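You operate a simulated robot arm through the tools that you are given. There is no shell and no other tool. Be economical: measure what you need, move in short steps, check, and stop when the job is done.

You are at the controls of a simulated robot arm. One attempt, no reset.

Task
Clamp the green holder, wax its top and open the vice again.
Fine: green pad, wax from the tin, pad back.

The check looks at the end state, three seconds after you hand in, the way a careful person would. Anything else that was tipped, shoved, dropped, spilled or broken makes it a failure.

Robot
A 7-joint arm with a two-finger parallel gripper, fixed in place. Base frame: the origin is at the foot of the arm, x ahead of it, y to its left, z up; the work surface is at about z = 0. Lengths are in m, angles in degrees, forces in N, time in s.
With the tool pointing down near the work surface it reaches from about 0.22 to 0.58 m from the base axis. Its first joint turns from -66.0 to 66.0 degrees. Payload 2.5 kg.
Tool frame: the origin (TCP) lies between the finger pads and is the grasp point; the fingertips stand 0.023 m ahead of it; z points along the fingers, y is the line along which they close. The gripper opens to 0.094 m. The fingers are 0.038 m wide and 0.01 m thick; the gripper's body (0.054 by 0.096 m) begins 0.039 m behind the TCP.
Orientation is told as [roll, pitch, yaw] about the base's x, y, z axes, in that order, counted from this pose: with the fingers straight down and closing along the base's y, the tool's x points along the base's -x, its y along +y and its z along -z.

Tools
- The arm moves only by the tool apply_moves. Its argument "rows" is a list of rows, each an object (a shift or turn left out is 0, a gripper value left out holds the last) with "dp": the shift along the tool's x, y, z in units of 30 mm (1.0 is 30 mm), a list of three; "turn": the turn, a rotation vector about the tool's x, y, z in units of 8 degrees (1.0 is 8 degrees), a list of three; "hand": the closure, from 0 (fully open) to 1 (shut). In form: [{"dp": [dx, dy, dz], "turn": [wx, wy, wz], "hand": hand}, ...]. A call has 1 to 10 rows; each row shifts and turns the commanded pose from where the row before left it, along the tool's axes as they then stand. A call with a number of a shift or a turn outside -1 to 1 is refused whole. Each row takes 0.2 s and may step no farther than 0.05 m and 8.6 degrees from the row before; otherwise, or with a gripper value out of range, the whole call is refused. A pose out of reach is approached as far as the arm can. The call stops where the force on the tool passes 40 N (or 10 N more than at its start, if that is more) or the arm is blocked; 0.2 s more then pass. The fingers move at their own pace (about 0.108 m/s each) and stop on an object; they squeeze with about 41 N. The grip force told is the motor's: it shows also when the fingers shut on nothing. Time passes only in rows, and 0.2 s behind the last, so rows that do not move let the fingers close. The reply holds the time, the measured pose of the TCP, the force on the tool along the base axes, the opening and the grip force, in the units named above and with some noise, and new pictures: "show" is both (left out), scene, wrist or none.
- Cameras (640 x 400 px; columns grow to the right, rows downward): "scene" is fixed at [0.1013, -0.3882, 0.5485]; the picture's right is [0.92, -0.39, 0.00], its down [-0.19, -0.46, -0.87] and it looks along [0.34, 0.80, -0.50] (base axes); focal length 286 px, centre (320, 200). "wrist" rides on the gripper at [0.086, 0.016, -0.075] in the tool frame; the picture's right is [-0.18, 0.98, 0.00], its down [-0.58, -0.11, -0.81] and it looks along [-0.79, -0.15, 0.59] (tool axes); focal length 243 px, centre (320, 200). There is no depth. A picture from a camera that has moved, and an enlarged one, comes with that camera's place and axes in the base frame and with its lens. The place of the scene camera against the robot may be out by one fixed shift of up to 0.012 m in any direction.
- inspect(camera, box): a new picture of the part [left, top, right, bottom] of that camera's present view, enlarged. No time passes.
- finish_job(): hands the job in; it is judged then, once.

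Work in short steps. Places have to be worked out from the pictures, the camera data and where the tool is seen: move nearer, look again, correct. Check each grasp and each placing, and mend what went wrong. You have 120 turns and 200 pictures in all, those below and enlarged ones among them. Open the gripper and draw the arm clear of the work before you hand the job in, unless the task says otherwise; then end with one line.

The tools are called after "Call:" by a JSON object that holds its "method" and its "body". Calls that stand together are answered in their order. apply_moves: Moves the arm, as the interface text tells. Its arguments: {"type":"object","properties":{"rows":{"type":"array","items":{"type":"object","properties":{"dp":{"type":"array","items":{"type":"number"}},"turn":{"type":"array","items":{"type":"number"}},"hand":{"type":"number"}}}},"show":{"type":"string","enum":["both","scene","wrist","none"]}},"required":["rows"]} The other tools are called the same way: inspect (camera, box) takes an enlarged picture of a part of a camera's view; finish_job () hands the job in.

At the start:

```text
time_s: 0.0
ee_pos: [0.3561, -0.051, 0.3297]
orientation: [0.0, 0.1, 0.0]
contact_force: [-0.3, 0.0, 0.4]
finger_gap: 0.0939
grip_force: 0.1
```

scene: 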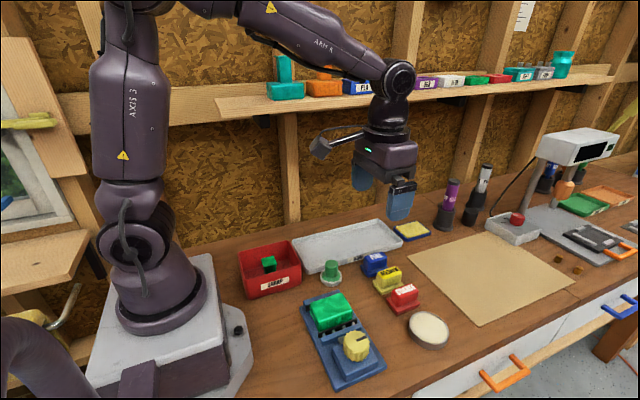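
wrist: 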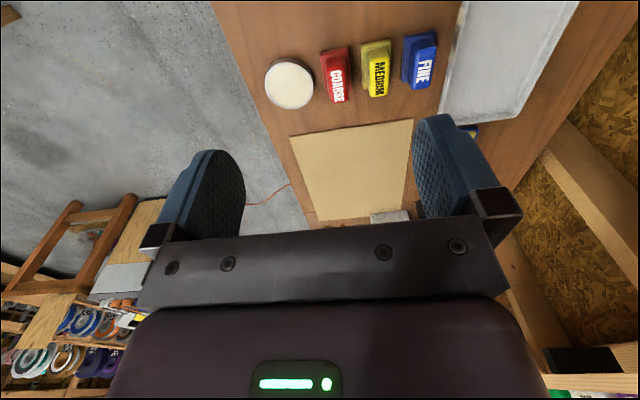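

I'll look closer at the bench: the vice, the pads and the tin.

Call:
{"method": "inspect", "body": {"camera": "scene", "box": [220, 220, 460, 390]}}

Call:
{"method": "inspect", "body": {"camera": "wrist", "box": [240, 10, 540, 200]}}

```text
2.35 times, centred on (340, 305) of scene
camera zoom: at [0.1013, -0.3882, 0.5485], right [0.92, -0.39, 0.0], down [-0.19, -0.46, -0.87], along [0.34, 0.8, -0.5], focal length 674 px, centre (273, -47)
```

zoom: 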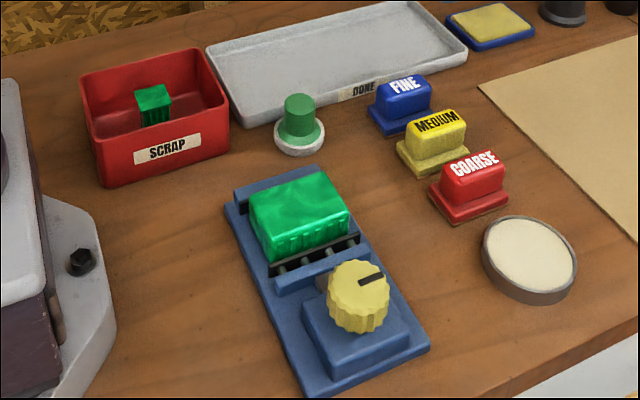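

```text
2.11 times, centred on (390, 105) of wrist
camera zoom: at [0.2691, -0.0361, 0.4052], right [0.18, 0.98, 0.0], down [0.58, -0.11, 0.81], along [0.79, -0.15, -0.59], focal length 511 px, centre (173, 400)
```

zoom: 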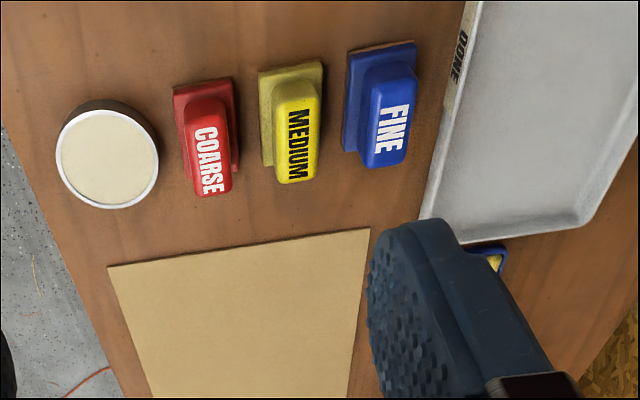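

I'll check the rest of the scene, including the note on the wall and other possible green items.

Call:
{"method": "inspect", "body": {"camera": "scene", "box": [400, 100, 640, 290]}}

Call:
{"method": "inspect", "body": {"camera": "scene", "box": [260, 0, 600, 110]}}

Call:
{"method": "inspect", "body": {"camera": "scene", "box": [290, 270, 400, 400]}}

```text
2.11 times, centred on (520, 195) of scene
camera zoom: at [0.1013, -0.3882, 0.5485], right [0.92, -0.39, 0.0], down [-0.19, -0.46, -0.87], along [0.34, 0.8, -0.5], focal length 603 px, centre (-101, 210)
```

zoom: 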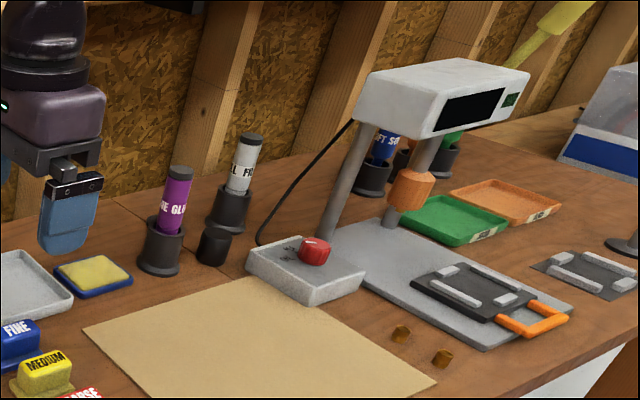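

```text
1.88 times, centred on (430, 55) of scene
camera zoom: at [0.1013, -0.3882, 0.5485], right [0.92, -0.39, 0.0], down [-0.19, -0.46, -0.87], along [0.34, 0.8, -0.5], focal length 539 px, centre (113, 473)
```

zoom: 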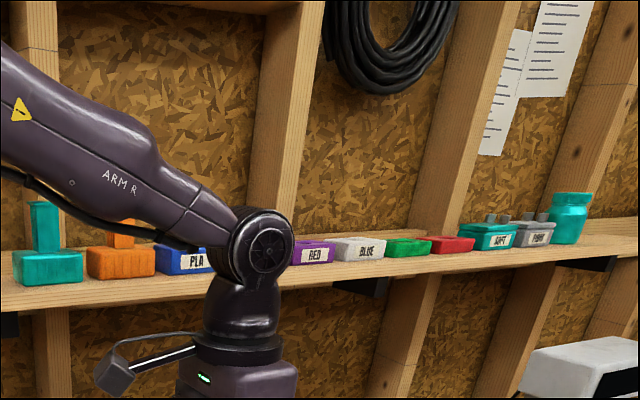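

```text
3.08 times, centred on (345, 335) of scene
camera zoom: at [0.1013, -0.3882, 0.5485], right [0.92, -0.39, 0.0], down [-0.19, -0.46, -0.87], along [0.34, 0.8, -0.5], focal length 881 px, centre (243, -215)
```

zoom: 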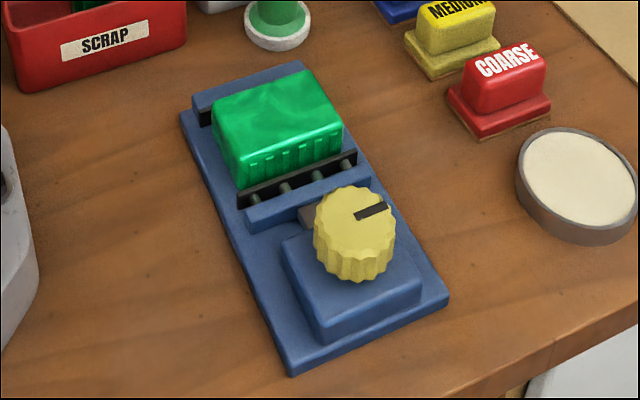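

Rough places from the scene view: knob (0.293,-0.117), holder (0.286,-0.019), tin (0.454,-0.129), green pad (0.343,0.107). I'll move back for a wrist look at the vice.

Call:
{"method": "apply_moves", "body": {"rows": [{"dp": [1, 0, 0]}, {"dp": [1, 0, 0]}, {"dp": [1, 0, 0]}, {"dp": [0, 0, 0]}]}}

```text
time_s: 1.0
ee_pos: [0.2673, -0.0517, 0.3331]
orientation: [0.0, 0.1, 0.0]
contact_force: [-0.2, 0.2, 0.8]
finger_gap: 0.0941
grip_force: 0.0
camera wrist: at [0.1805, -0.0369, 0.4068], right [0.18, 0.98, 0.0], down [0.58, -0.11, 0.81], along [0.79, -0.15, -0.59], focal length 243 px, centre (320, 200)
```

scene: 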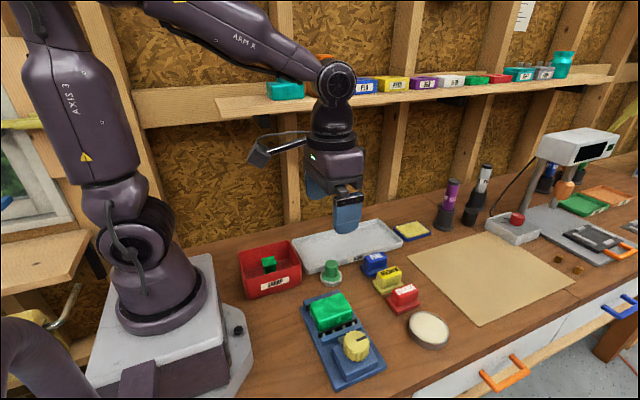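
wrist: 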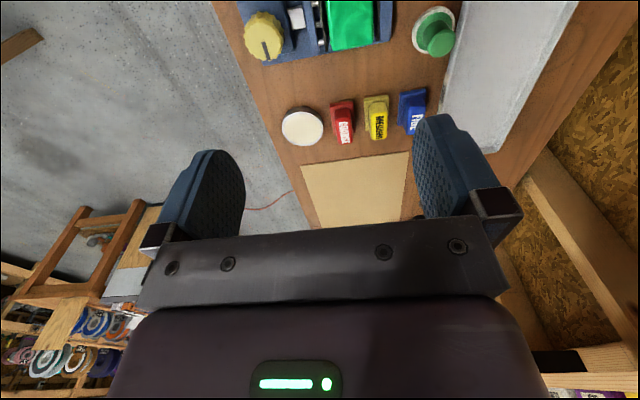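

Call:
{"method": "inspect", "body": {"camera": "wrist", "box": [230, 0, 480, 156]}}

```text
2.56 times, centred on (355, 78) of wrist
camera zoom: at [0.1805, -0.0369, 0.4068], right [0.18, 0.98, 0.0], down [0.58, -0.11, 0.81], along [0.79, -0.15, -0.59], focal length 621 px, centre (230, 512)
```

zoom: 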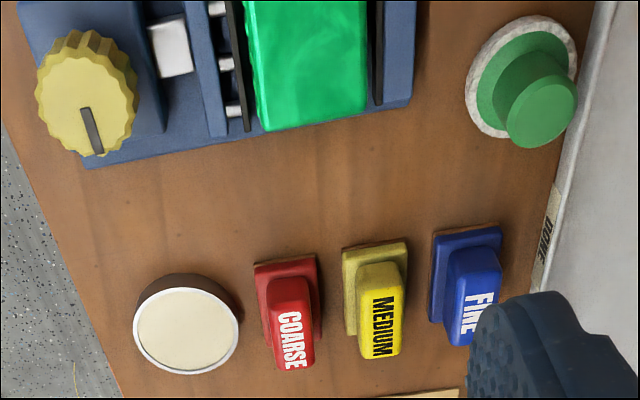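

The knob's height is not settled yet, so I'll lower and shift toward it for a second wrist line of sight.

Call:
{"method": "apply_moves", "body": {"rows": [{"dp": [0, -0.6, 1]}, {"dp": [0, -0.6, 1]}, {"dp": [0, -0.6, 1]}, {"dp": [0.5, -0.6, 1]}, {"dp": [0, 0, 0]}], "show": "wrist"}}

Call:
{"method": "inspect", "body": {"camera": "wrist", "box": [220, 0, 480, 162]}}

```text
time_s: 2.2
ee_pos: [0.2494, -0.1279, 0.2109]
orientation: [-0.1, 0.1, 0.0]
contact_force: [0.1, -0.4, 0.1]
finger_gap: 0.094
grip_force: 0.1
camera wrist: at [0.1635, -0.1127, 0.285], right [0.18, 0.98, 0.0], down [0.58, -0.11, 0.81], along [0.79, -0.15, -0.59], focal length 243 px, centre (320, 200)
```

wrist: 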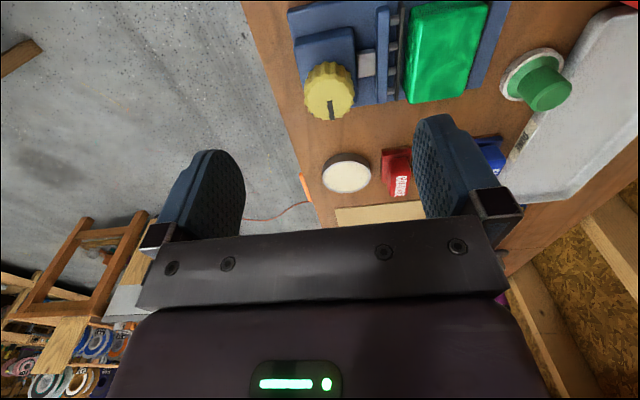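

```text
2.46 times, centred on (350, 81) of wrist
camera zoom: at [0.1635, -0.1127, 0.285], right [0.18, 0.98, 0.0], down [0.58, -0.11, 0.81], along [0.79, -0.15, -0.59], focal length 597 px, centre (246, 493)
```

zoom: 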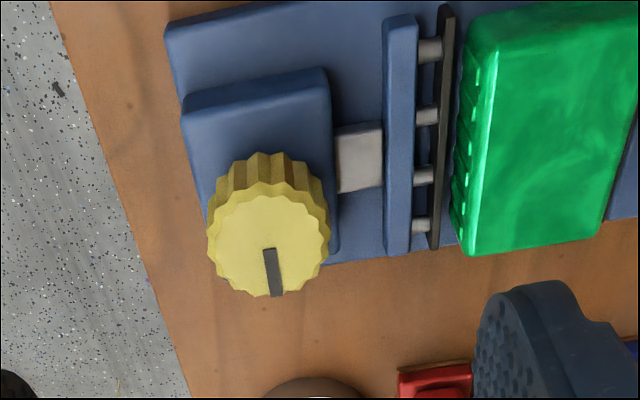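

The two wrist views and the scene agree: knob top centre ≈ (0.286,-0.127,0.081), vice axis along y, holder top ≈ 0.045. I'll go over the knob, pre-turn the tool about +80° and half-close the fingers.

Call:
{"method": "apply_moves", "body": {"rows": [{"dp": [-0.61, 0, 0], "hand": 0.3}, {"dp": [-0.61, 0, 0]}, {"turn": [0, 0, -1]}, {"turn": [0, 0, -1]}, {"turn": [0, 0, -1]}, {"turn": [0, 0, -1]}, {"turn": [0, 0, -1]}, {"turn": [0, 0, -1]}, {"turn": [0, 0, -1]}, {"turn": [0, 0, -1]}], "show": "both"}}

```text
time_s: 4.4
ee_pos: [0.288, -0.1237, 0.211]
orientation: [0.0, 0.0, 64.1]
contact_force: [0.6, 0.2, -0.4]
finger_gap: 0.0656
grip_force: 0.1
camera wrist: at [0.2353, -0.1942, 0.285], right [-0.8, 0.59, 0.0], down [0.35, 0.48, 0.81], along [0.48, 0.65, -0.59], focal length 243 px, centre (320, 200)
```

scene: 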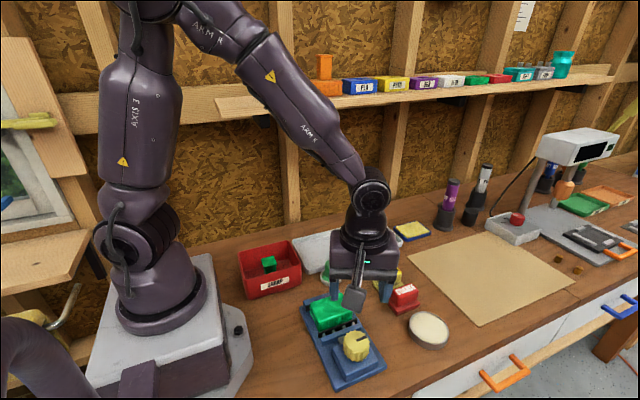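
wrist: 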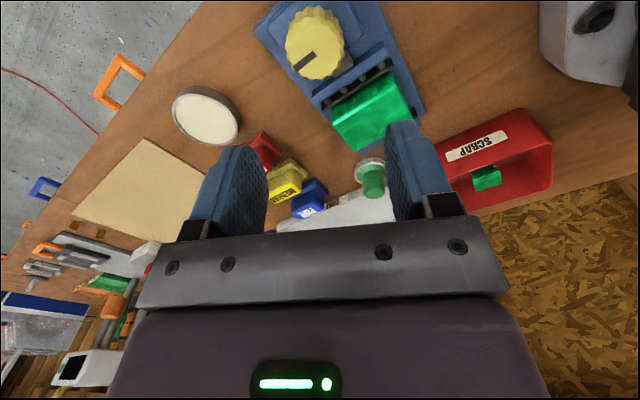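

Check the knob's centre in this view.

Call:
{"method": "inspect", "body": {"camera": "wrist", "box": [240, 0, 440, 125]}}

```text
3.20 times, centred on (340, 62) of wrist
camera zoom: at [0.2353, -0.1942, 0.285], right [-0.8, 0.59, 0.0], down [0.35, 0.48, 0.81], along [0.48, 0.65, -0.59], focal length 776 px, centre (256, 640)
```

zoom: 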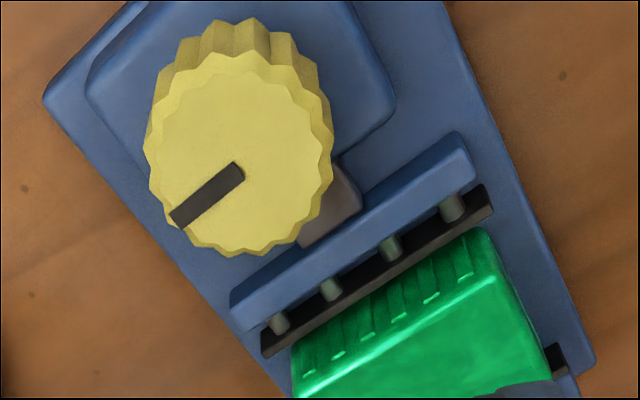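

Knob centre ≈ (0.287,-0.129). Correct by 5 mm and descend, tips to about 0.068.

Call:
{"method": "apply_moves", "body": {"rows": [{"dp": [0.165, -0.04, 1]}, {"dp": [0, 0, 1]}, {"dp": [0, 0, 1]}, {"dp": [0, 0, 0.7]}, {"dp": [0, 0, 0.3]}, {}], "show": "both"}}

```text
time_s: 5.8
ee_pos: [0.2878, -0.129, 0.0919]
orientation: [0.0, 0.0, 63.9]
contact_force: [-0.3, 0.2, -0.1]
finger_gap: 0.066
grip_force: 0.0
camera wrist: at [0.2358, -0.2007, 0.1667], right [-0.8, 0.6, 0.0], down [0.35, 0.47, 0.81], along [0.48, 0.65, -0.59], focal length 243 px, centre (320, 200)
```

scene: 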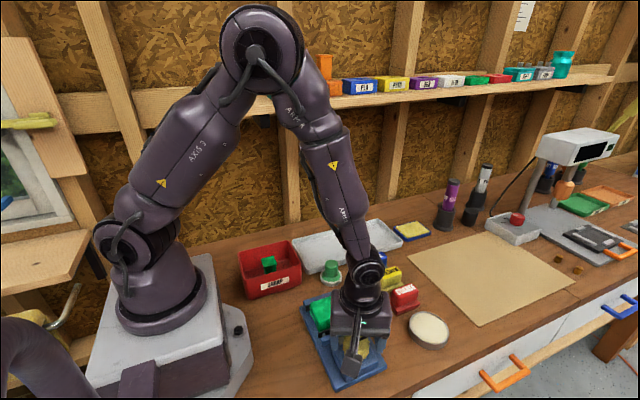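
wrist: 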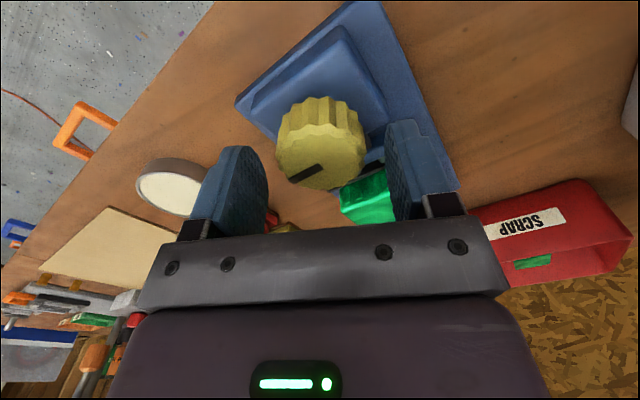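

The knob is centred between the fingers. Lower 8 mm and close.

Call:
{"method": "apply_moves", "body": {"rows": [{"dp": [0, 0, 0.27]}, {"hand": 1}, {}, {}], "show": "wrist"}}

```text
time_s: 6.8
ee_pos: [0.2885, -0.1302, 0.0832]
orientation: [-0.1, 0.0, 63.9]
contact_force: [8.3, -3.4, -8.0]
finger_gap: 0.0477
grip_force: 45.6
camera wrist: at [0.2356, -0.2009, 0.1579], right [-0.8, 0.6, 0.0], down [0.35, 0.48, 0.81], along [0.48, 0.65, -0.59], focal length 243 px, centre (320, 200)
```

wrist: 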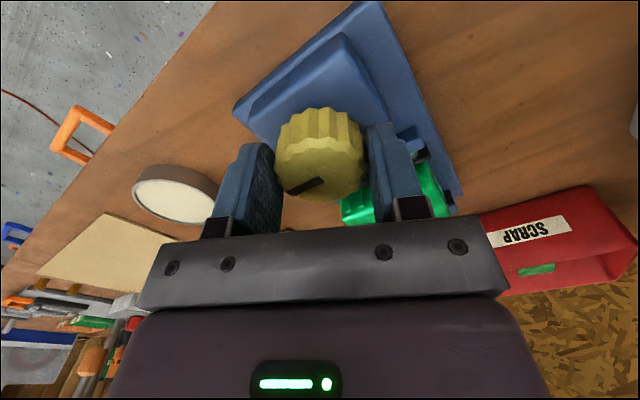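

Gripped at 48 mm. Turn clockwise (positive about tool z) 40° and look at the jaw.

Call:
{"method": "apply_moves", "body": {"rows": [{"turn": [0, 0, 1]}, {"turn": [0, 0, 1]}, {"turn": [0, 0, 1]}, {"turn": [0, 0, 1]}, {"turn": [0, 0, 1]}, {}], "show": "both"}}

Call:
{"method": "inspect", "body": {"camera": "scene", "box": [290, 280, 400, 390]}}

```text
time_s: 8.2
ee_pos: [0.2866, -0.1282, 0.0843]
orientation: [0.0, 0.0, 23.9]
contact_force: [4.7, 2.3, 22.9]
finger_gap: 0.0476
grip_force: 44.8
camera wrist: at [0.201, -0.149, 0.1577], right [-0.23, 0.97, 0.0], down [0.57, 0.14, 0.81], along [0.79, 0.18, -0.59], focal length 243 px, centre (320, 200)
```

scene: 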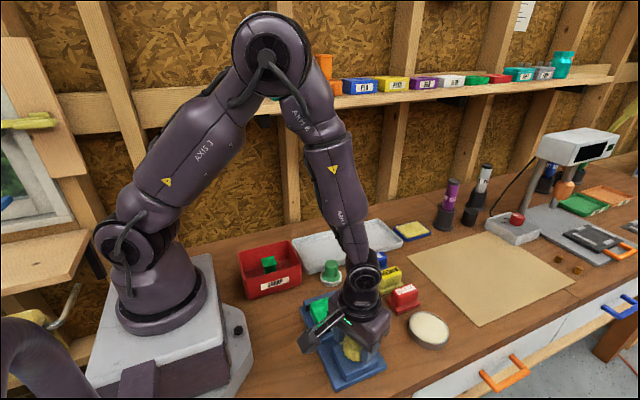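
wrist: 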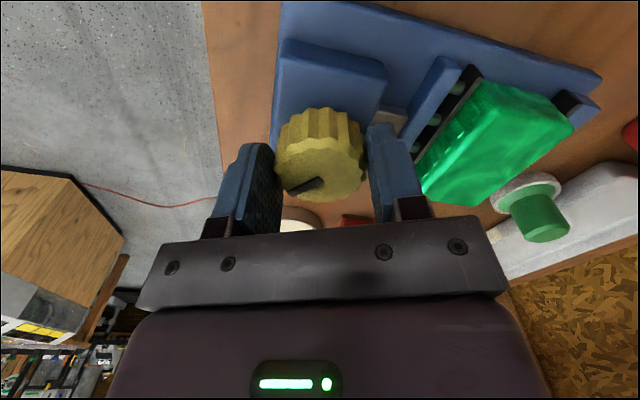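

```text
3.64 times, centred on (345, 335) of scene
camera zoom: at [0.1012, -0.3882, 0.5485], right [0.92, -0.39, 0.0], down [-0.19, -0.46, -0.87], along [0.34, 0.8, -0.5], focal length 1041 px, centre (229, -291)
```

zoom: 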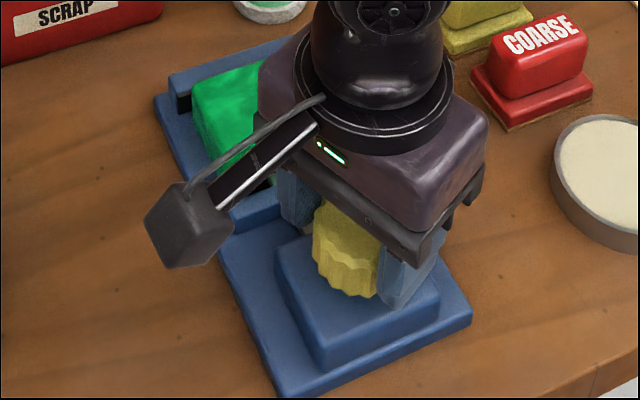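

Call:
{"method": "inspect", "body": {"camera": "wrist", "box": [260, 20, 600, 232]}}

```text
1.88 times, centred on (430, 126) of wrist
camera zoom: at [0.201, -0.149, 0.1577], right [-0.23, 0.97, 0.0], down [0.57, 0.14, 0.81], along [0.79, 0.18, -0.59], focal length 457 px, centre (113, 339)
```

zoom: 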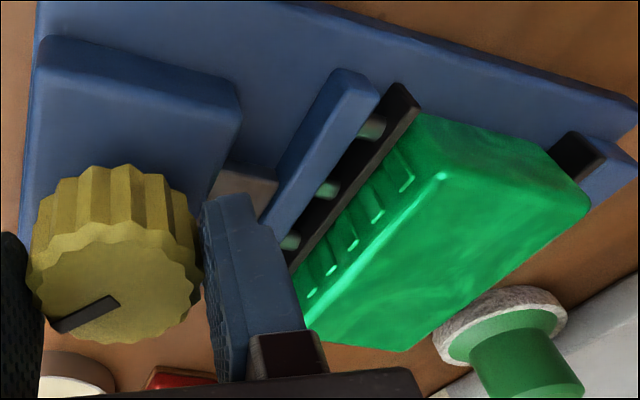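

The jaw plate seems to have moved toward the holder. Turn on 24°, easing up 1 mm.

Call:
{"method": "apply_moves", "body": {"rows": [{"dp": [0, 0, -0.04], "turn": [0, 0, 1]}, {"turn": [0, 0, 1]}, {"turn": [0, 0, 1]}, {}], "show": "wrist"}}

Call:
{"method": "inspect", "body": {"camera": "wrist", "box": [260, 0, 600, 212]}}

```text
time_s: 8.9
ee_pos: [0.2866, -0.1278, 0.0829]
orientation: [0.1, 0.0, 6.5]
contact_force: [1.2, 0.1, -0.8]
finger_gap: 0.0478
grip_force: 45.0
stopped in row 3: the force on the tool passed its limit (the readings are from after the stop); the commanded pose is now the measured one
camera wrist: at [0.1988, -0.1218, 0.158], right [0.07, 1.0, 0.0], down [0.59, -0.04, 0.81], along [0.8, -0.06, -0.59], focal length 243 px, centre (320, 200)
```

wrist: 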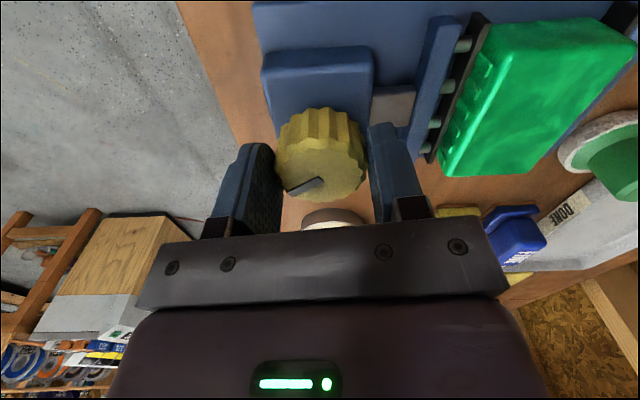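

```text
1.88 times, centred on (430, 106) of wrist
camera zoom: at [0.1988, -0.1218, 0.158], right [0.07, 1.0, 0.0], down [0.59, -0.04, 0.81], along [0.8, -0.06, -0.59], focal length 457 px, centre (113, 377)
```

zoom: 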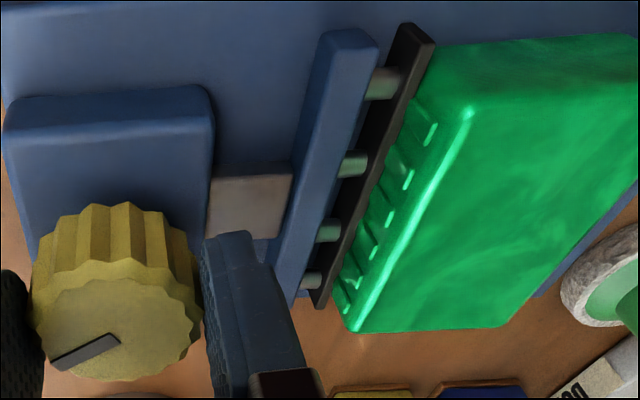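

The jaw moved about 8 mm and the plate is at or near the holder; pins are not yet compressed. Continue with smaller turns.

Call:
{"method": "apply_moves", "body": {"rows": [{"turn": [0, 0, 0.5]}, {"turn": [0, 0, 0.5]}, {"turn": [0, 0, 0.5]}, {}], "show": "wrist"}}

Call:
{"method": "inspect", "body": {"camera": "wrist", "box": [260, 0, 600, 212]}}

```text
time_s: 9.9
ee_pos: [0.2864, -0.1266, 0.0834]
orientation: [0.1, 0.2, -5.5]
contact_force: [-14.1, 6.1, 17.6]
finger_gap: 0.0475
grip_force: 44.7
camera wrist: at [0.2023, -0.1032, 0.1582], right [0.28, 0.96, 0.0], down [0.57, -0.17, 0.8], along [0.77, -0.22, -0.59], focal length 243 px, centre (320, 200)
```

wrist: 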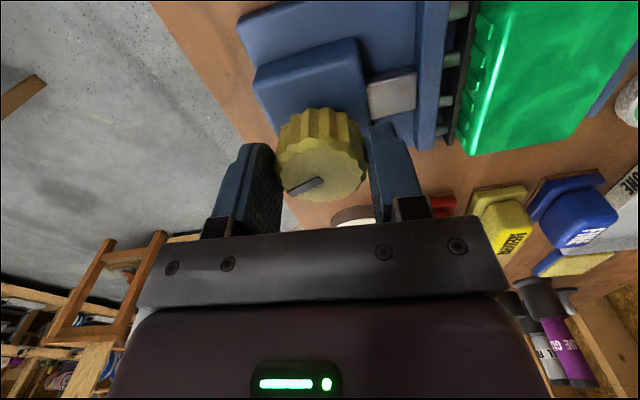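

```text
1.88 times, centred on (430, 106) of wrist
camera zoom: at [0.2023, -0.1032, 0.1582], right [0.28, 0.96, 0.0], down [0.57, -0.17, 0.8], along [0.77, -0.22, -0.59], focal length 457 px, centre (113, 377)
```

zoom: 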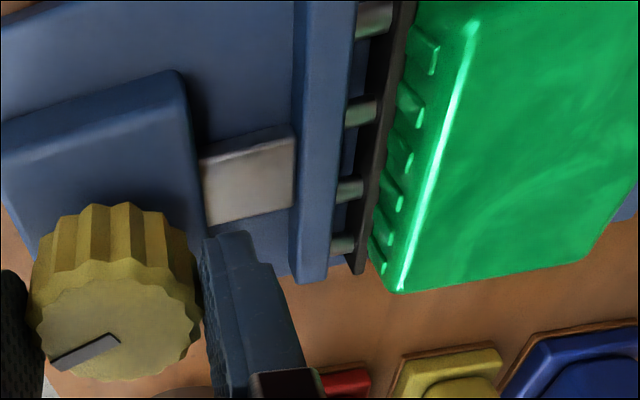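

Jaw continues to travel. Relieve the side force a little and turn on.

Call:
{"method": "apply_moves", "body": {"rows": [{"dp": [0.04, 0.02, -0.03], "turn": [0, 0, 0.5]}, {"turn": [0, 0, 0.5]}, {"turn": [0, 0, 0.5]}, {"turn": [0, 0, 0.5]}, {}], "show": "wrist"}}

Call:
{"method": "inspect", "body": {"camera": "wrist", "box": [260, 0, 600, 212]}}

```text
time_s: 10.6
ee_pos: [0.2864, -0.1258, 0.0839]
orientation: [0.1, -0.2, -14.2]
contact_force: [2.3, 1.1, -0.3]
finger_gap: 0.0478
grip_force: 44.7
stopped in row 3: the force on the tool passed its limit (the readings are from after the stop); the commanded pose is now the measured one
camera wrist: at [0.2065, -0.09, 0.1578], right [0.42, 0.91, 0.0], down [0.53, -0.25, 0.81], along [0.73, -0.34, -0.59], focal length 243 px, centre (320, 200)
```

wrist: 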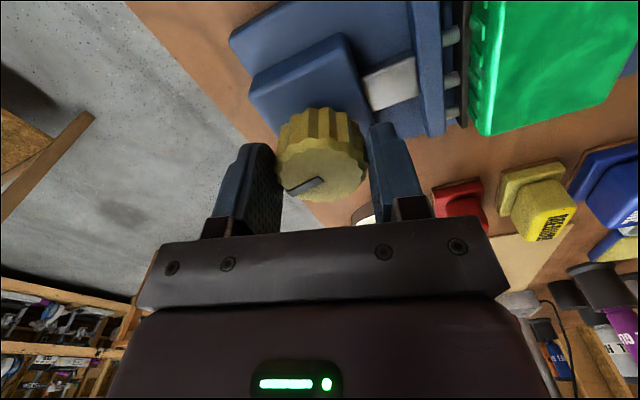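

```text
1.88 times, centred on (430, 106) of wrist
camera zoom: at [0.2065, -0.09, 0.1578], right [0.42, 0.91, 0.0], down [0.53, -0.25, 0.81], along [0.73, -0.34, -0.59], focal length 457 px, centre (113, 377)
```

zoom: 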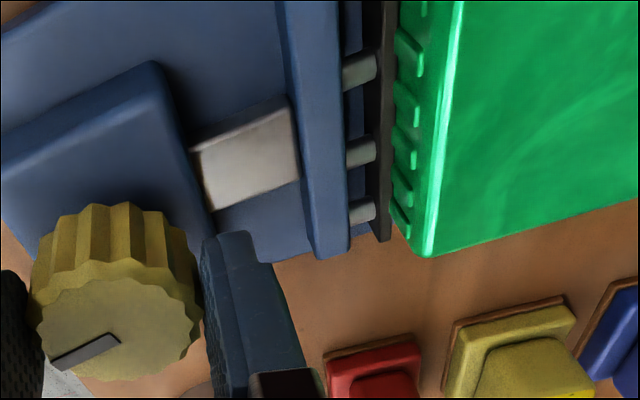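

Continue by small turns, watching the forces.

Call:
{"method": "apply_moves", "body": {"rows": [{"turn": [0, 0, 0.5]}, {"turn": [0, 0, 0.5]}], "show": "none"}}

```text
time_s: 11.2
ee_pos: [0.2865, -0.1269, 0.0835]
orientation: [0.1, -0.2, -22.1]
contact_force: [9.3, -2.5, -18.6]
finger_gap: 0.0477
grip_force: 44.6
```

Call:
{"method": "apply_moves", "body": {"rows": [{"dp": [-0.01, 0, 0.02], "turn": [0, 0, 0.5]}, {"turn": [0, 0, 0.5]}], "show": "wrist"}}

Call:
{"method": "inspect", "body": {"camera": "wrist", "box": [260, 0, 600, 212]}}

```text
time_s: 11.8
ee_pos: [0.2866, -0.125, 0.0833]
orientation: [0.2, -0.3, -30.2]
contact_force: [13.2, -2.4, -17.4]
finger_gap: 0.0477
grip_force: 45.4
camera wrist: at [0.2199, -0.0686, 0.1577], right [0.65, 0.76, 0.0], down [0.44, -0.39, 0.81], along [0.61, -0.53, -0.59], focal length 243 px, centre (320, 200)
```

wrist: 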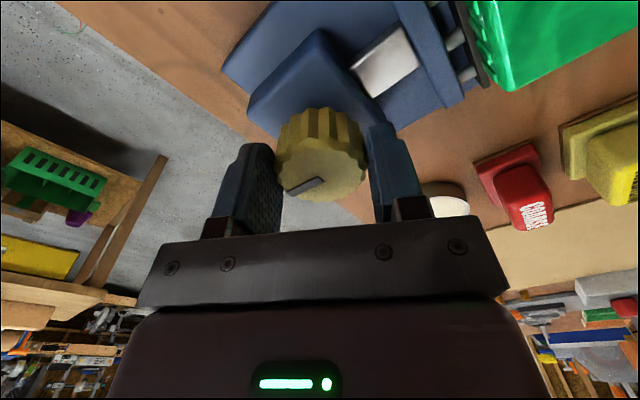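

```text
1.88 times, centred on (430, 106) of wrist
camera zoom: at [0.2199, -0.0686, 0.1577], right [0.65, 0.76, 0.0], down [0.44, -0.39, 0.81], along [0.61, -0.53, -0.59], focal length 457 px, centre (113, 377)
```

zoom: 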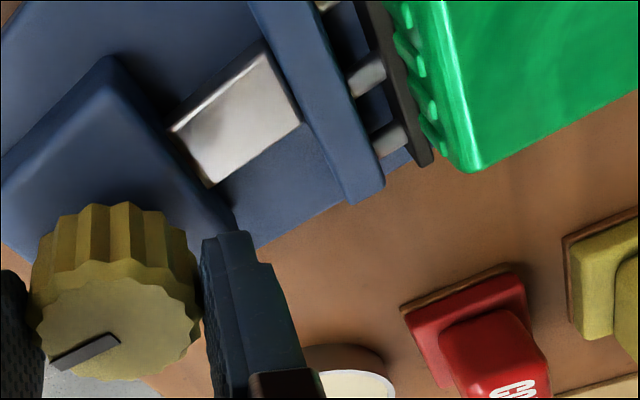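

Call:
{"method": "apply_moves", "body": {"rows": [{"dp": [-0.01, 0, 0.02], "turn": [0, 0, 0.5]}, {"turn": [0, 0, 0.5]}, {"turn": [0, 0, 0.5]}], "show": "both"}}

Call:
{"method": "inspect", "body": {"camera": "scene", "box": [290, 280, 400, 390]}}

```text
time_s: 12.6
ee_pos: [0.2882, -0.1249, 0.0824]
orientation: [0.1, -0.1, -42.1]
contact_force: [6.0, 13.9, 6.5]
finger_gap: 0.0476
grip_force: 44.6
camera wrist: at [0.2337, -0.0558, 0.158], right [0.8, 0.61, 0.0], down [0.35, -0.47, 0.81], along [0.49, -0.64, -0.59], focal length 243 px, centre (320, 200)
```

scene: 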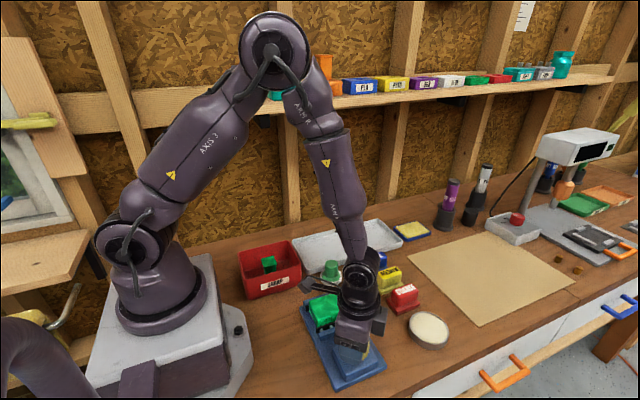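
wrist: 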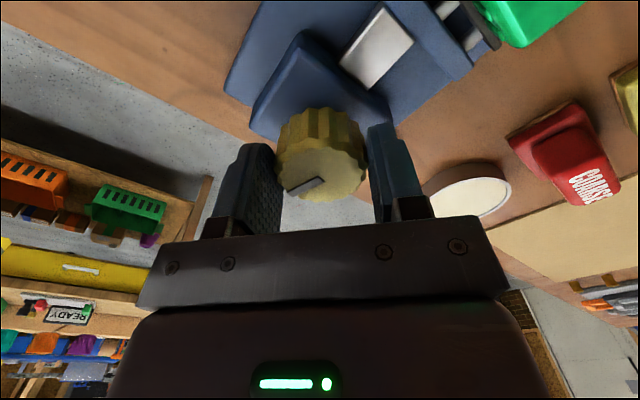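

```text
3.64 times, centred on (345, 335) of scene
camera zoom: at [0.1013, -0.3882, 0.5485], right [0.92, -0.39, 0.0], down [-0.19, -0.46, -0.87], along [0.34, 0.8, -0.5], focal length 1041 px, centre (229, -291)
```

zoom: 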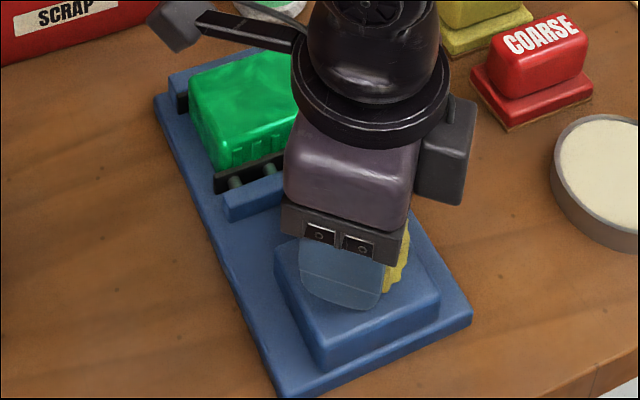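

Plate has reached the holder and appears to be pushing it to the fixed jaw. Turn another 20° and compare.

Call:
{"method": "apply_moves", "body": {"rows": [{"turn": [0, 0, 0.5]}, {"turn": [0, 0, 0.5]}, {"turn": [0, 0, 0.5]}, {"turn": [0, 0, 0.5]}, {"turn": [0, 0, 0.5]}], "show": "none"}}

Call:
{"method": "inspect", "body": {"camera": "scene", "box": [290, 280, 400, 390]}}

```text
time_s: 13.7
ee_pos: [0.2883, -0.1243, 0.0829]
orientation: [0.4, 0.2, -58.5]
contact_force: [-0.4, 2.0, 2.1]
finger_gap: 0.0478
grip_force: 45.5
stopped in row 5: the force on the tool passed its limit (the readings are from after the stop); the commanded pose is now the measured one
```

```text
3.64 times, centred on (345, 335) of scene
camera zoom: at [0.1013, -0.3882, 0.5485], right [0.92, -0.39, 0.0], down [-0.19, -0.46, -0.87], along [0.34, 0.8, -0.5], focal length 1041 px, centre (229, -291)
```

zoom: 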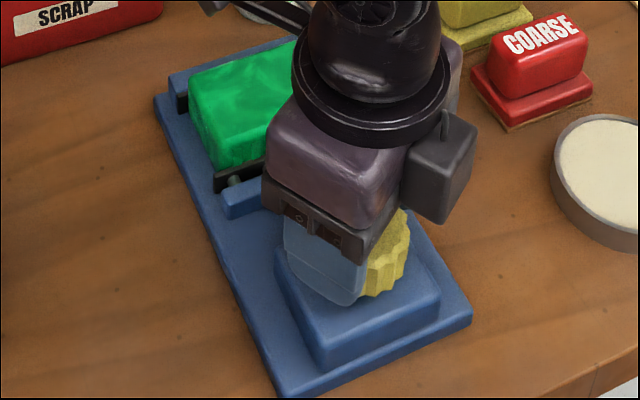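

The plate now stays while the blue jaw closes on it: the springs are compressing. A bit more, then check.

Call:
{"method": "apply_moves", "body": {"rows": [{"turn": [0, 0, 0.5]}, {"turn": [0, 0, 0.5]}, {"turn": [0, 0, 0.5]}, {"turn": [0, 0, 0.5]}], "show": "none"}}

Call:
{"method": "inspect", "body": {"camera": "scene", "box": [290, 280, 400, 390]}}

```text
time_s: 14.7
ee_pos: [0.2899, -0.1245, 0.0829]
orientation: [0.5, 0.2, -74.5]
contact_force: [4.0, 13.4, 14.4]
finger_gap: 0.0477
grip_force: 45.1
```

```text
3.64 times, centred on (345, 335) of scene
camera zoom: at [0.1013, -0.3882, 0.5485], right [0.92, -0.39, 0.0], down [-0.19, -0.46, -0.87], along [0.34, 0.8, -0.5], focal length 1041 px, centre (229, -291)
```

zoom: 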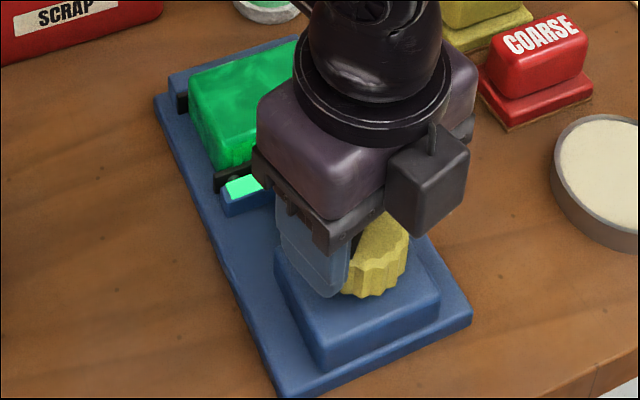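

A bright green strip has lit on the moving jaw: a good-clamp indicator. Stop turning, release the knob and rise.

Call:
{"method": "apply_moves", "body": {"rows": [{"hand": 0.25}, {}, {"dp": [0, 0, -1]}, {"dp": [0, 0, -1]}, {"dp": [0, 0, -1]}, {"dp": [0, 0, -1]}, {}], "show": "both"}}

Call:
{"method": "inspect", "body": {"camera": "scene", "box": [290, 270, 400, 400]}}

```text
time_s: 16.3
ee_pos: [0.2892, -0.1263, 0.203]
orientation: [0.3, 0.1, -74.6]
contact_force: [0.8, 0.1, -0.6]
finger_gap: 0.0704
grip_force: 0.1
camera wrist: at [0.2806, -0.0403, 0.2786], right [1.0, 0.08, 0.0], down [0.05, -0.59, 0.8], along [0.07, -0.8, -0.6], focal length 243 px, centre (320, 200)
```

scene: 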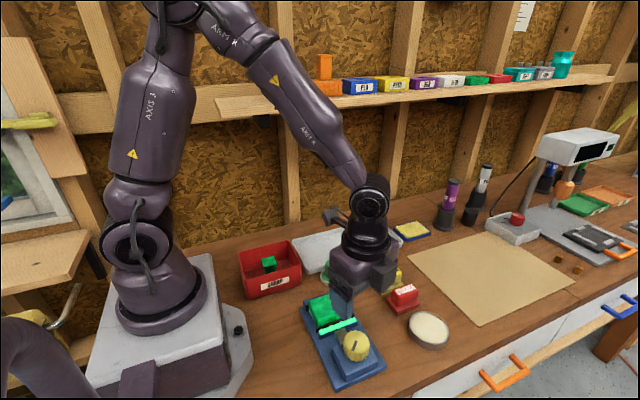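
wrist: 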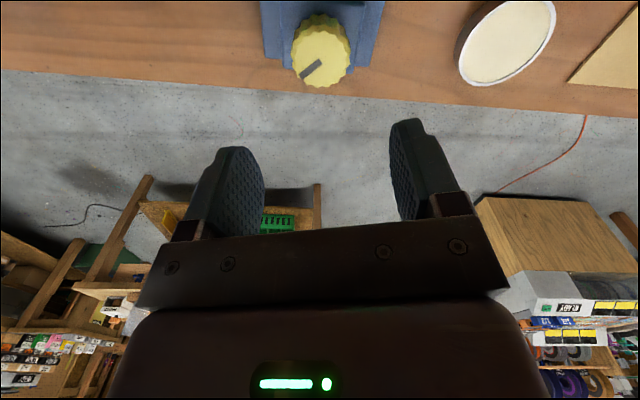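

```text
3.08 times, centred on (345, 335) of scene
camera zoom: at [0.1013, -0.3882, 0.5485], right [0.92, -0.39, 0.0], down [-0.19, -0.46, -0.87], along [0.34, 0.8, -0.5], focal length 881 px, centre (243, -215)
```

zoom: 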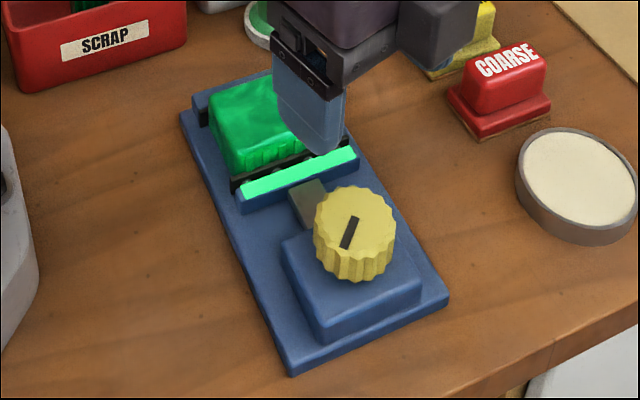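

Indicator stays lit; clamped. Now rotate back to yaw 0 and move to view the green pad.

Call:
{"method": "apply_moves", "body": {"rows": [{"turn": [0, 0, -1]}, {"turn": [0, 0, -1]}, {"turn": [0, 0, -1]}, {"turn": [0, 0, -1]}, {"turn": [0, 0, -1]}, {"turn": [0, 0, -1]}, {"turn": [0, 0, -1]}, {"turn": [0, 0, -1]}, {"turn": [0, 0, -1]}, {"turn": [0, 0, -0.33]}], "show": "none"}}

Call:
{"method": "apply_moves", "body": {"rows": [{"dp": [0, 1, 0]}, {"dp": [0, 1, 0]}, {"dp": [0, 1, 0]}, {"dp": [0, 1, 0]}, {"dp": [0, 1, 0]}, {"dp": [0, 1, 0]}, {"dp": [0, 0.6, 0]}, {}], "show": "wrist"}}

Call:
{"method": "inspect", "body": {"camera": "wrist", "box": [220, 0, 480, 162]}}

```text
time_s: 18.5
ee_pos: [0.2874, -0.1252, 0.2037]
orientation: [0.4, -0.3, 0.2]
contact_force: [-0.1, 0.4, 0.8]
finger_gap: 0.0705
grip_force: 0.1
```

```text
time_s: 20.3
ee_pos: [0.2888, 0.0741, 0.2043]
orientation: [0.3, -0.3, 0.0]
contact_force: [-0.2, 0.2, 0.2]
finger_gap: 0.0706
grip_force: 0.0
camera wrist: at [0.2017, 0.0886, 0.2779], right [0.18, 0.98, 0.01], down [0.58, -0.11, 0.81], along [0.8, -0.14, -0.59], focal length 243 px, centre (320, 200)
```

wrist: 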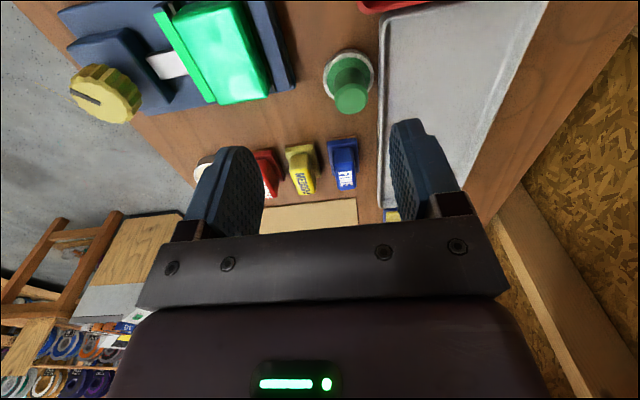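

```text
2.46 times, centred on (350, 81) of wrist
camera zoom: at [0.2017, 0.0886, 0.2779], right [0.18, 0.98, 0.01], down [0.58, -0.11, 0.81], along [0.8, -0.14, -0.59], focal length 597 px, centre (246, 493)
```

zoom: 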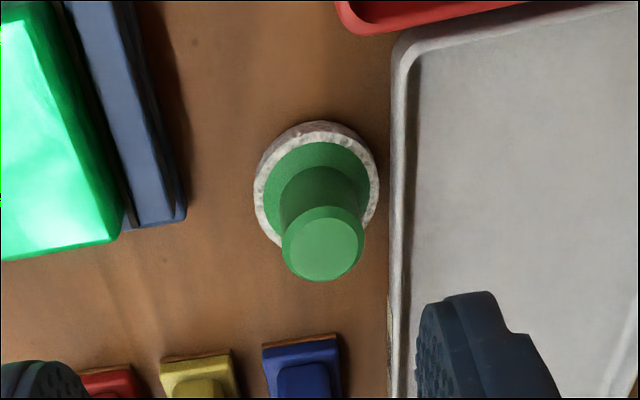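

Pad stem ≈ (0.340,0.097), top ≈ 0.06, stem Ø≈30 mm, felt base Ø≈55 mm; the tray is close on +y, so I'll grip along x (yaw −90).

Call:
{"method": "apply_moves", "body": {"rows": [{"dp": [-0.85, 0.38, 0]}, {"dp": [-0.85, 0.38, 0]}, {"turn": [0, 0, 1]}, {"turn": [0, 0, 1]}, {"turn": [0, 0, 1]}, {"turn": [0, 0, 1]}, {"turn": [0, 0, 1]}, {"turn": [0, 0, 1]}, {"turn": [0, 0, 1]}, {"turn": [0, 0, 1]}], "show": "none"}}

Call:
{"method": "apply_moves", "body": {"rows": [{"turn": [0, 0, 1]}, {"turn": [0, 0, 1]}, {"turn": [0, 0, 1], "dp": [0, 0, 0.5]}, {"turn": [0, 0, 0.25], "dp": [0, 0, 1]}, {}], "show": "both"}}

```text
time_s: 22.5
ee_pos: [0.3366, 0.0954, 0.2039]
orientation: [0.4, 0.1, -64.0]
contact_force: [0.3, -0.2, -0.1]
finger_gap: 0.0707
grip_force: 0.0
```

```text
time_s: 23.7
ee_pos: [0.3366, 0.0961, 0.1571]
orientation: [0.3, 0.4, -89.9]
contact_force: [-0.3, 0.8, -0.4]
finger_gap: 0.0706
grip_force: 0.0
camera wrist: at [0.3525, 0.1822, 0.2333], right [0.98, -0.18, 0.0], down [-0.11, -0.59, 0.8], along [-0.15, -0.79, -0.6], focal length 243 px, centre (320, 200)
```

scene: 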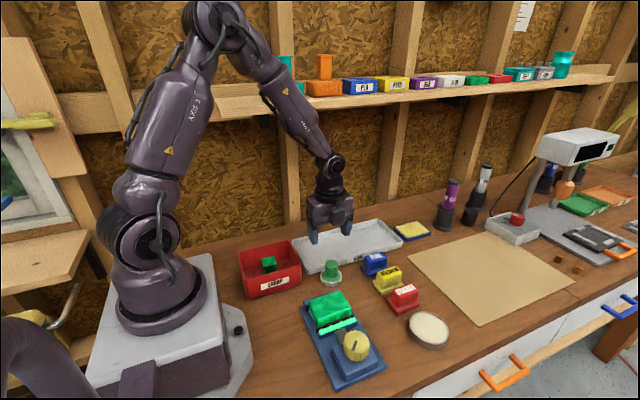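
wrist: 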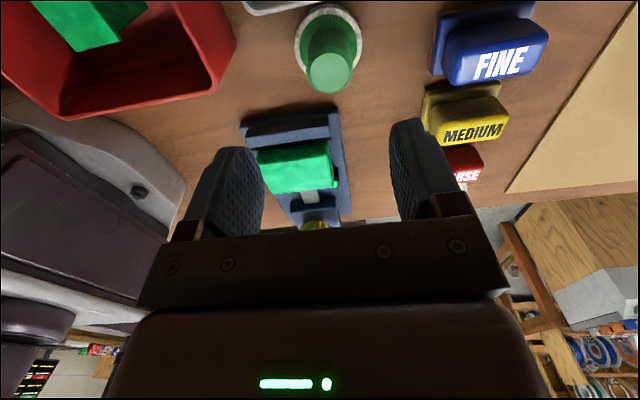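

Pad now seen at ≈ (0.342,0.100). Correct and descend partway.

Call:
{"method": "apply_moves", "body": {"rows": [{"dp": [0.13, 0.17, 0.6]}, {"dp": [0, 0, 1]}, {"dp": [0, 0, 0.4]}, {}], "show": "both"}}

```text
time_s: 24.7
ee_pos: [0.3443, 0.1007, 0.099]
orientation: [0.3, 0.2, -89.9]
contact_force: [-0.6, 0.1, -0.5]
finger_gap: 0.0707
grip_force: 0.1
camera wrist: at [0.3594, 0.1866, 0.1734], right [0.98, -0.18, 0.0], down [-0.11, -0.59, 0.8], along [-0.14, -0.79, -0.6], focal length 243 px, centre (320, 200)
```

scene: 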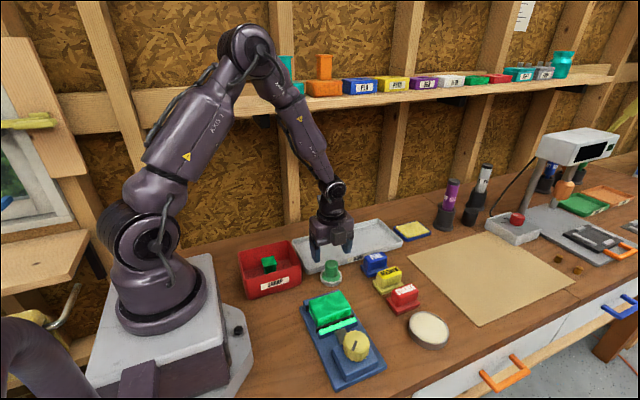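
wrist: 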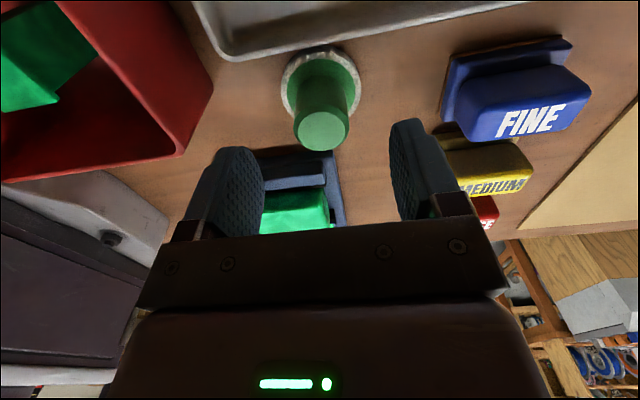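

Well centred. Descend to TCP ≈0.056 and close.

Call:
{"method": "apply_moves", "body": {"rows": [{"dp": [0, 0, 0.75]}, {"dp": [0, 0.01, 0.68]}, {"hand": 1}, {}, {}], "show": "wrist"}}

```text
time_s: 25.9
ee_pos: [0.3449, 0.099, 0.0571]
orientation: [0.3, 0.4, -89.9]
contact_force: [0.2, 0.2, 0.4]
finger_gap: 0.0314
grip_force: 40.6
camera wrist: at [0.3604, 0.1857, 0.1322], right [0.98, -0.18, 0.0], down [-0.11, -0.59, 0.8], along [-0.14, -0.79, -0.6], focal length 243 px, centre (320, 200)
```

wrist: 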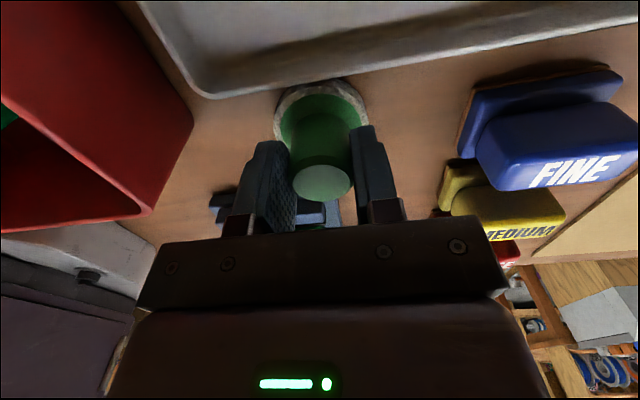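

Held (31 mm). Lift 0.11 m and carry toward the tin, stopping short of it for a look.

Call:
{"method": "apply_moves", "body": {"rows": [{"dp": [0, 0, -0.8]}, {"dp": [0, 0, -1]}, {"dp": [0, 0, -1]}, {"dp": [0, 0, -1]}], "show": "none"}}

Call:
{"method": "apply_moves", "body": {"rows": [{"dp": [-0.9, 0.62, 0]}, {"dp": [-0.9, 0.62, 0]}, {"dp": [-0.9, 0.62, 0]}, {"dp": [-0.9, 0.62, 0]}, {"dp": [-0.9, 0.62, 0]}, {"dp": [-0.8, 0.62, 0]}, {}], "show": "both"}}

```text
time_s: 26.9
ee_pos: [0.3428, 0.0993, 0.1714]
orientation: [0.2, 0.3, -89.9]
contact_force: [-0.4, -0.1, -0.1]
finger_gap: 0.0314
grip_force: 40.6
```

```text
time_s: 28.5
ee_pos: [0.4588, -0.0587, 0.1699]
orientation: [0.3, 0.3, -89.8]
contact_force: [0.4, -0.5, -1.1]
finger_gap: 0.0317
grip_force: 41.0
camera wrist: at [0.4732, 0.0269, 0.2444], right [0.98, -0.18, 0.0], down [-0.11, -0.59, 0.8], along [-0.14, -0.79, -0.6], focal length 243 px, centre (320, 200)
```

scene: 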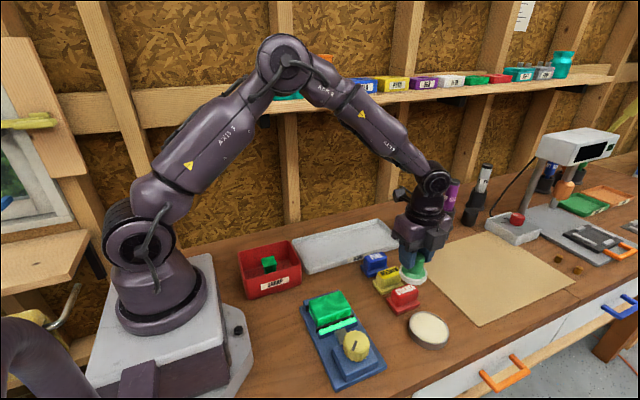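
wrist: 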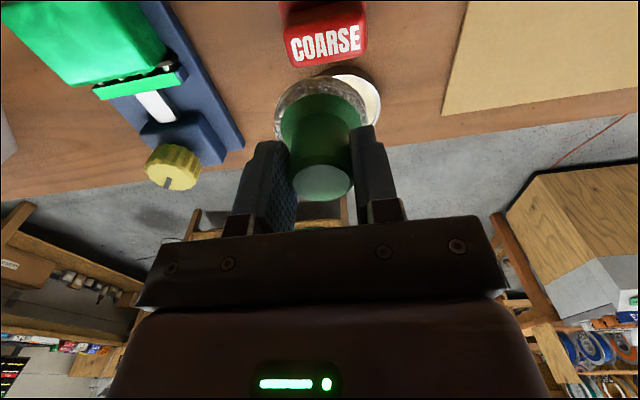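

Tin estimated at ≈ (0.461,-0.125). Move over it and lower to 25 mm above, then check.

Call:
{"method": "apply_moves", "body": {"rows": [{"dp": [-1, 0.05, 0]}, {"dp": [-1, 0.03, 0]}, {"dp": [-0.2, 0, 0.5]}, {"dp": [0, 0, 0.8]}, {"dp": [0, 0, 0.8]}, {}], "show": "both"}}

Call:
{"method": "inspect", "body": {"camera": "scene", "box": [370, 240, 490, 360]}}

```text
time_s: 29.9
ee_pos: [0.4582, -0.1257, 0.1044]
orientation: [0.3, 0.4, -89.8]
contact_force: [0.3, -0.3, -1.8]
finger_gap: 0.0315
grip_force: 41.0
camera wrist: at [0.4737, -0.0399, 0.1793], right [0.98, -0.18, 0.0], down [-0.11, -0.59, 0.8], along [-0.14, -0.79, -0.6], focal length 243 px, centre (320, 200)
```

scene: 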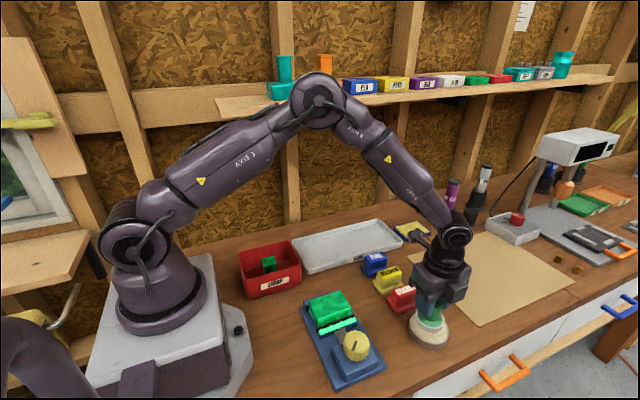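
wrist: 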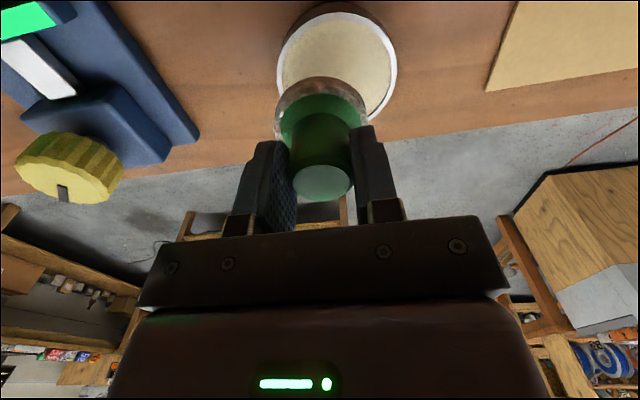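

```text
3.33 times, centred on (430, 300) of scene
camera zoom: at [0.1013, -0.3882, 0.5485], right [0.92, -0.39, 0.0], down [-0.19, -0.46, -0.87], along [0.34, 0.8, -0.5], focal length 954 px, centre (-47, -133)
```

zoom: 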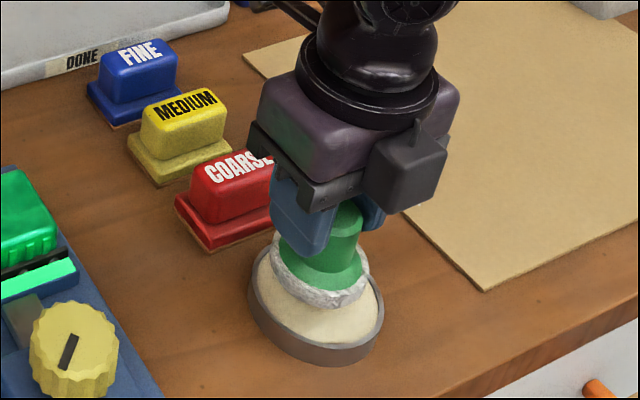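

Estimates of tin vs pad differ by a few mm; enlarge the wrist view.

Call:
{"method": "inspect", "body": {"camera": "wrist", "box": [240, 0, 440, 125]}}

```text
3.20 times, centred on (340, 62) of wrist
camera zoom: at [0.4737, -0.0399, 0.1793], right [0.98, -0.18, 0.0], down [-0.11, -0.59, 0.8], along [-0.14, -0.79, -0.6], focal length 776 px, centre (256, 640)
```

zoom: 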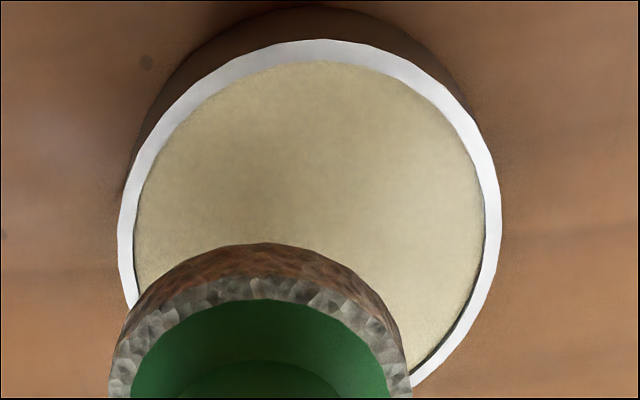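

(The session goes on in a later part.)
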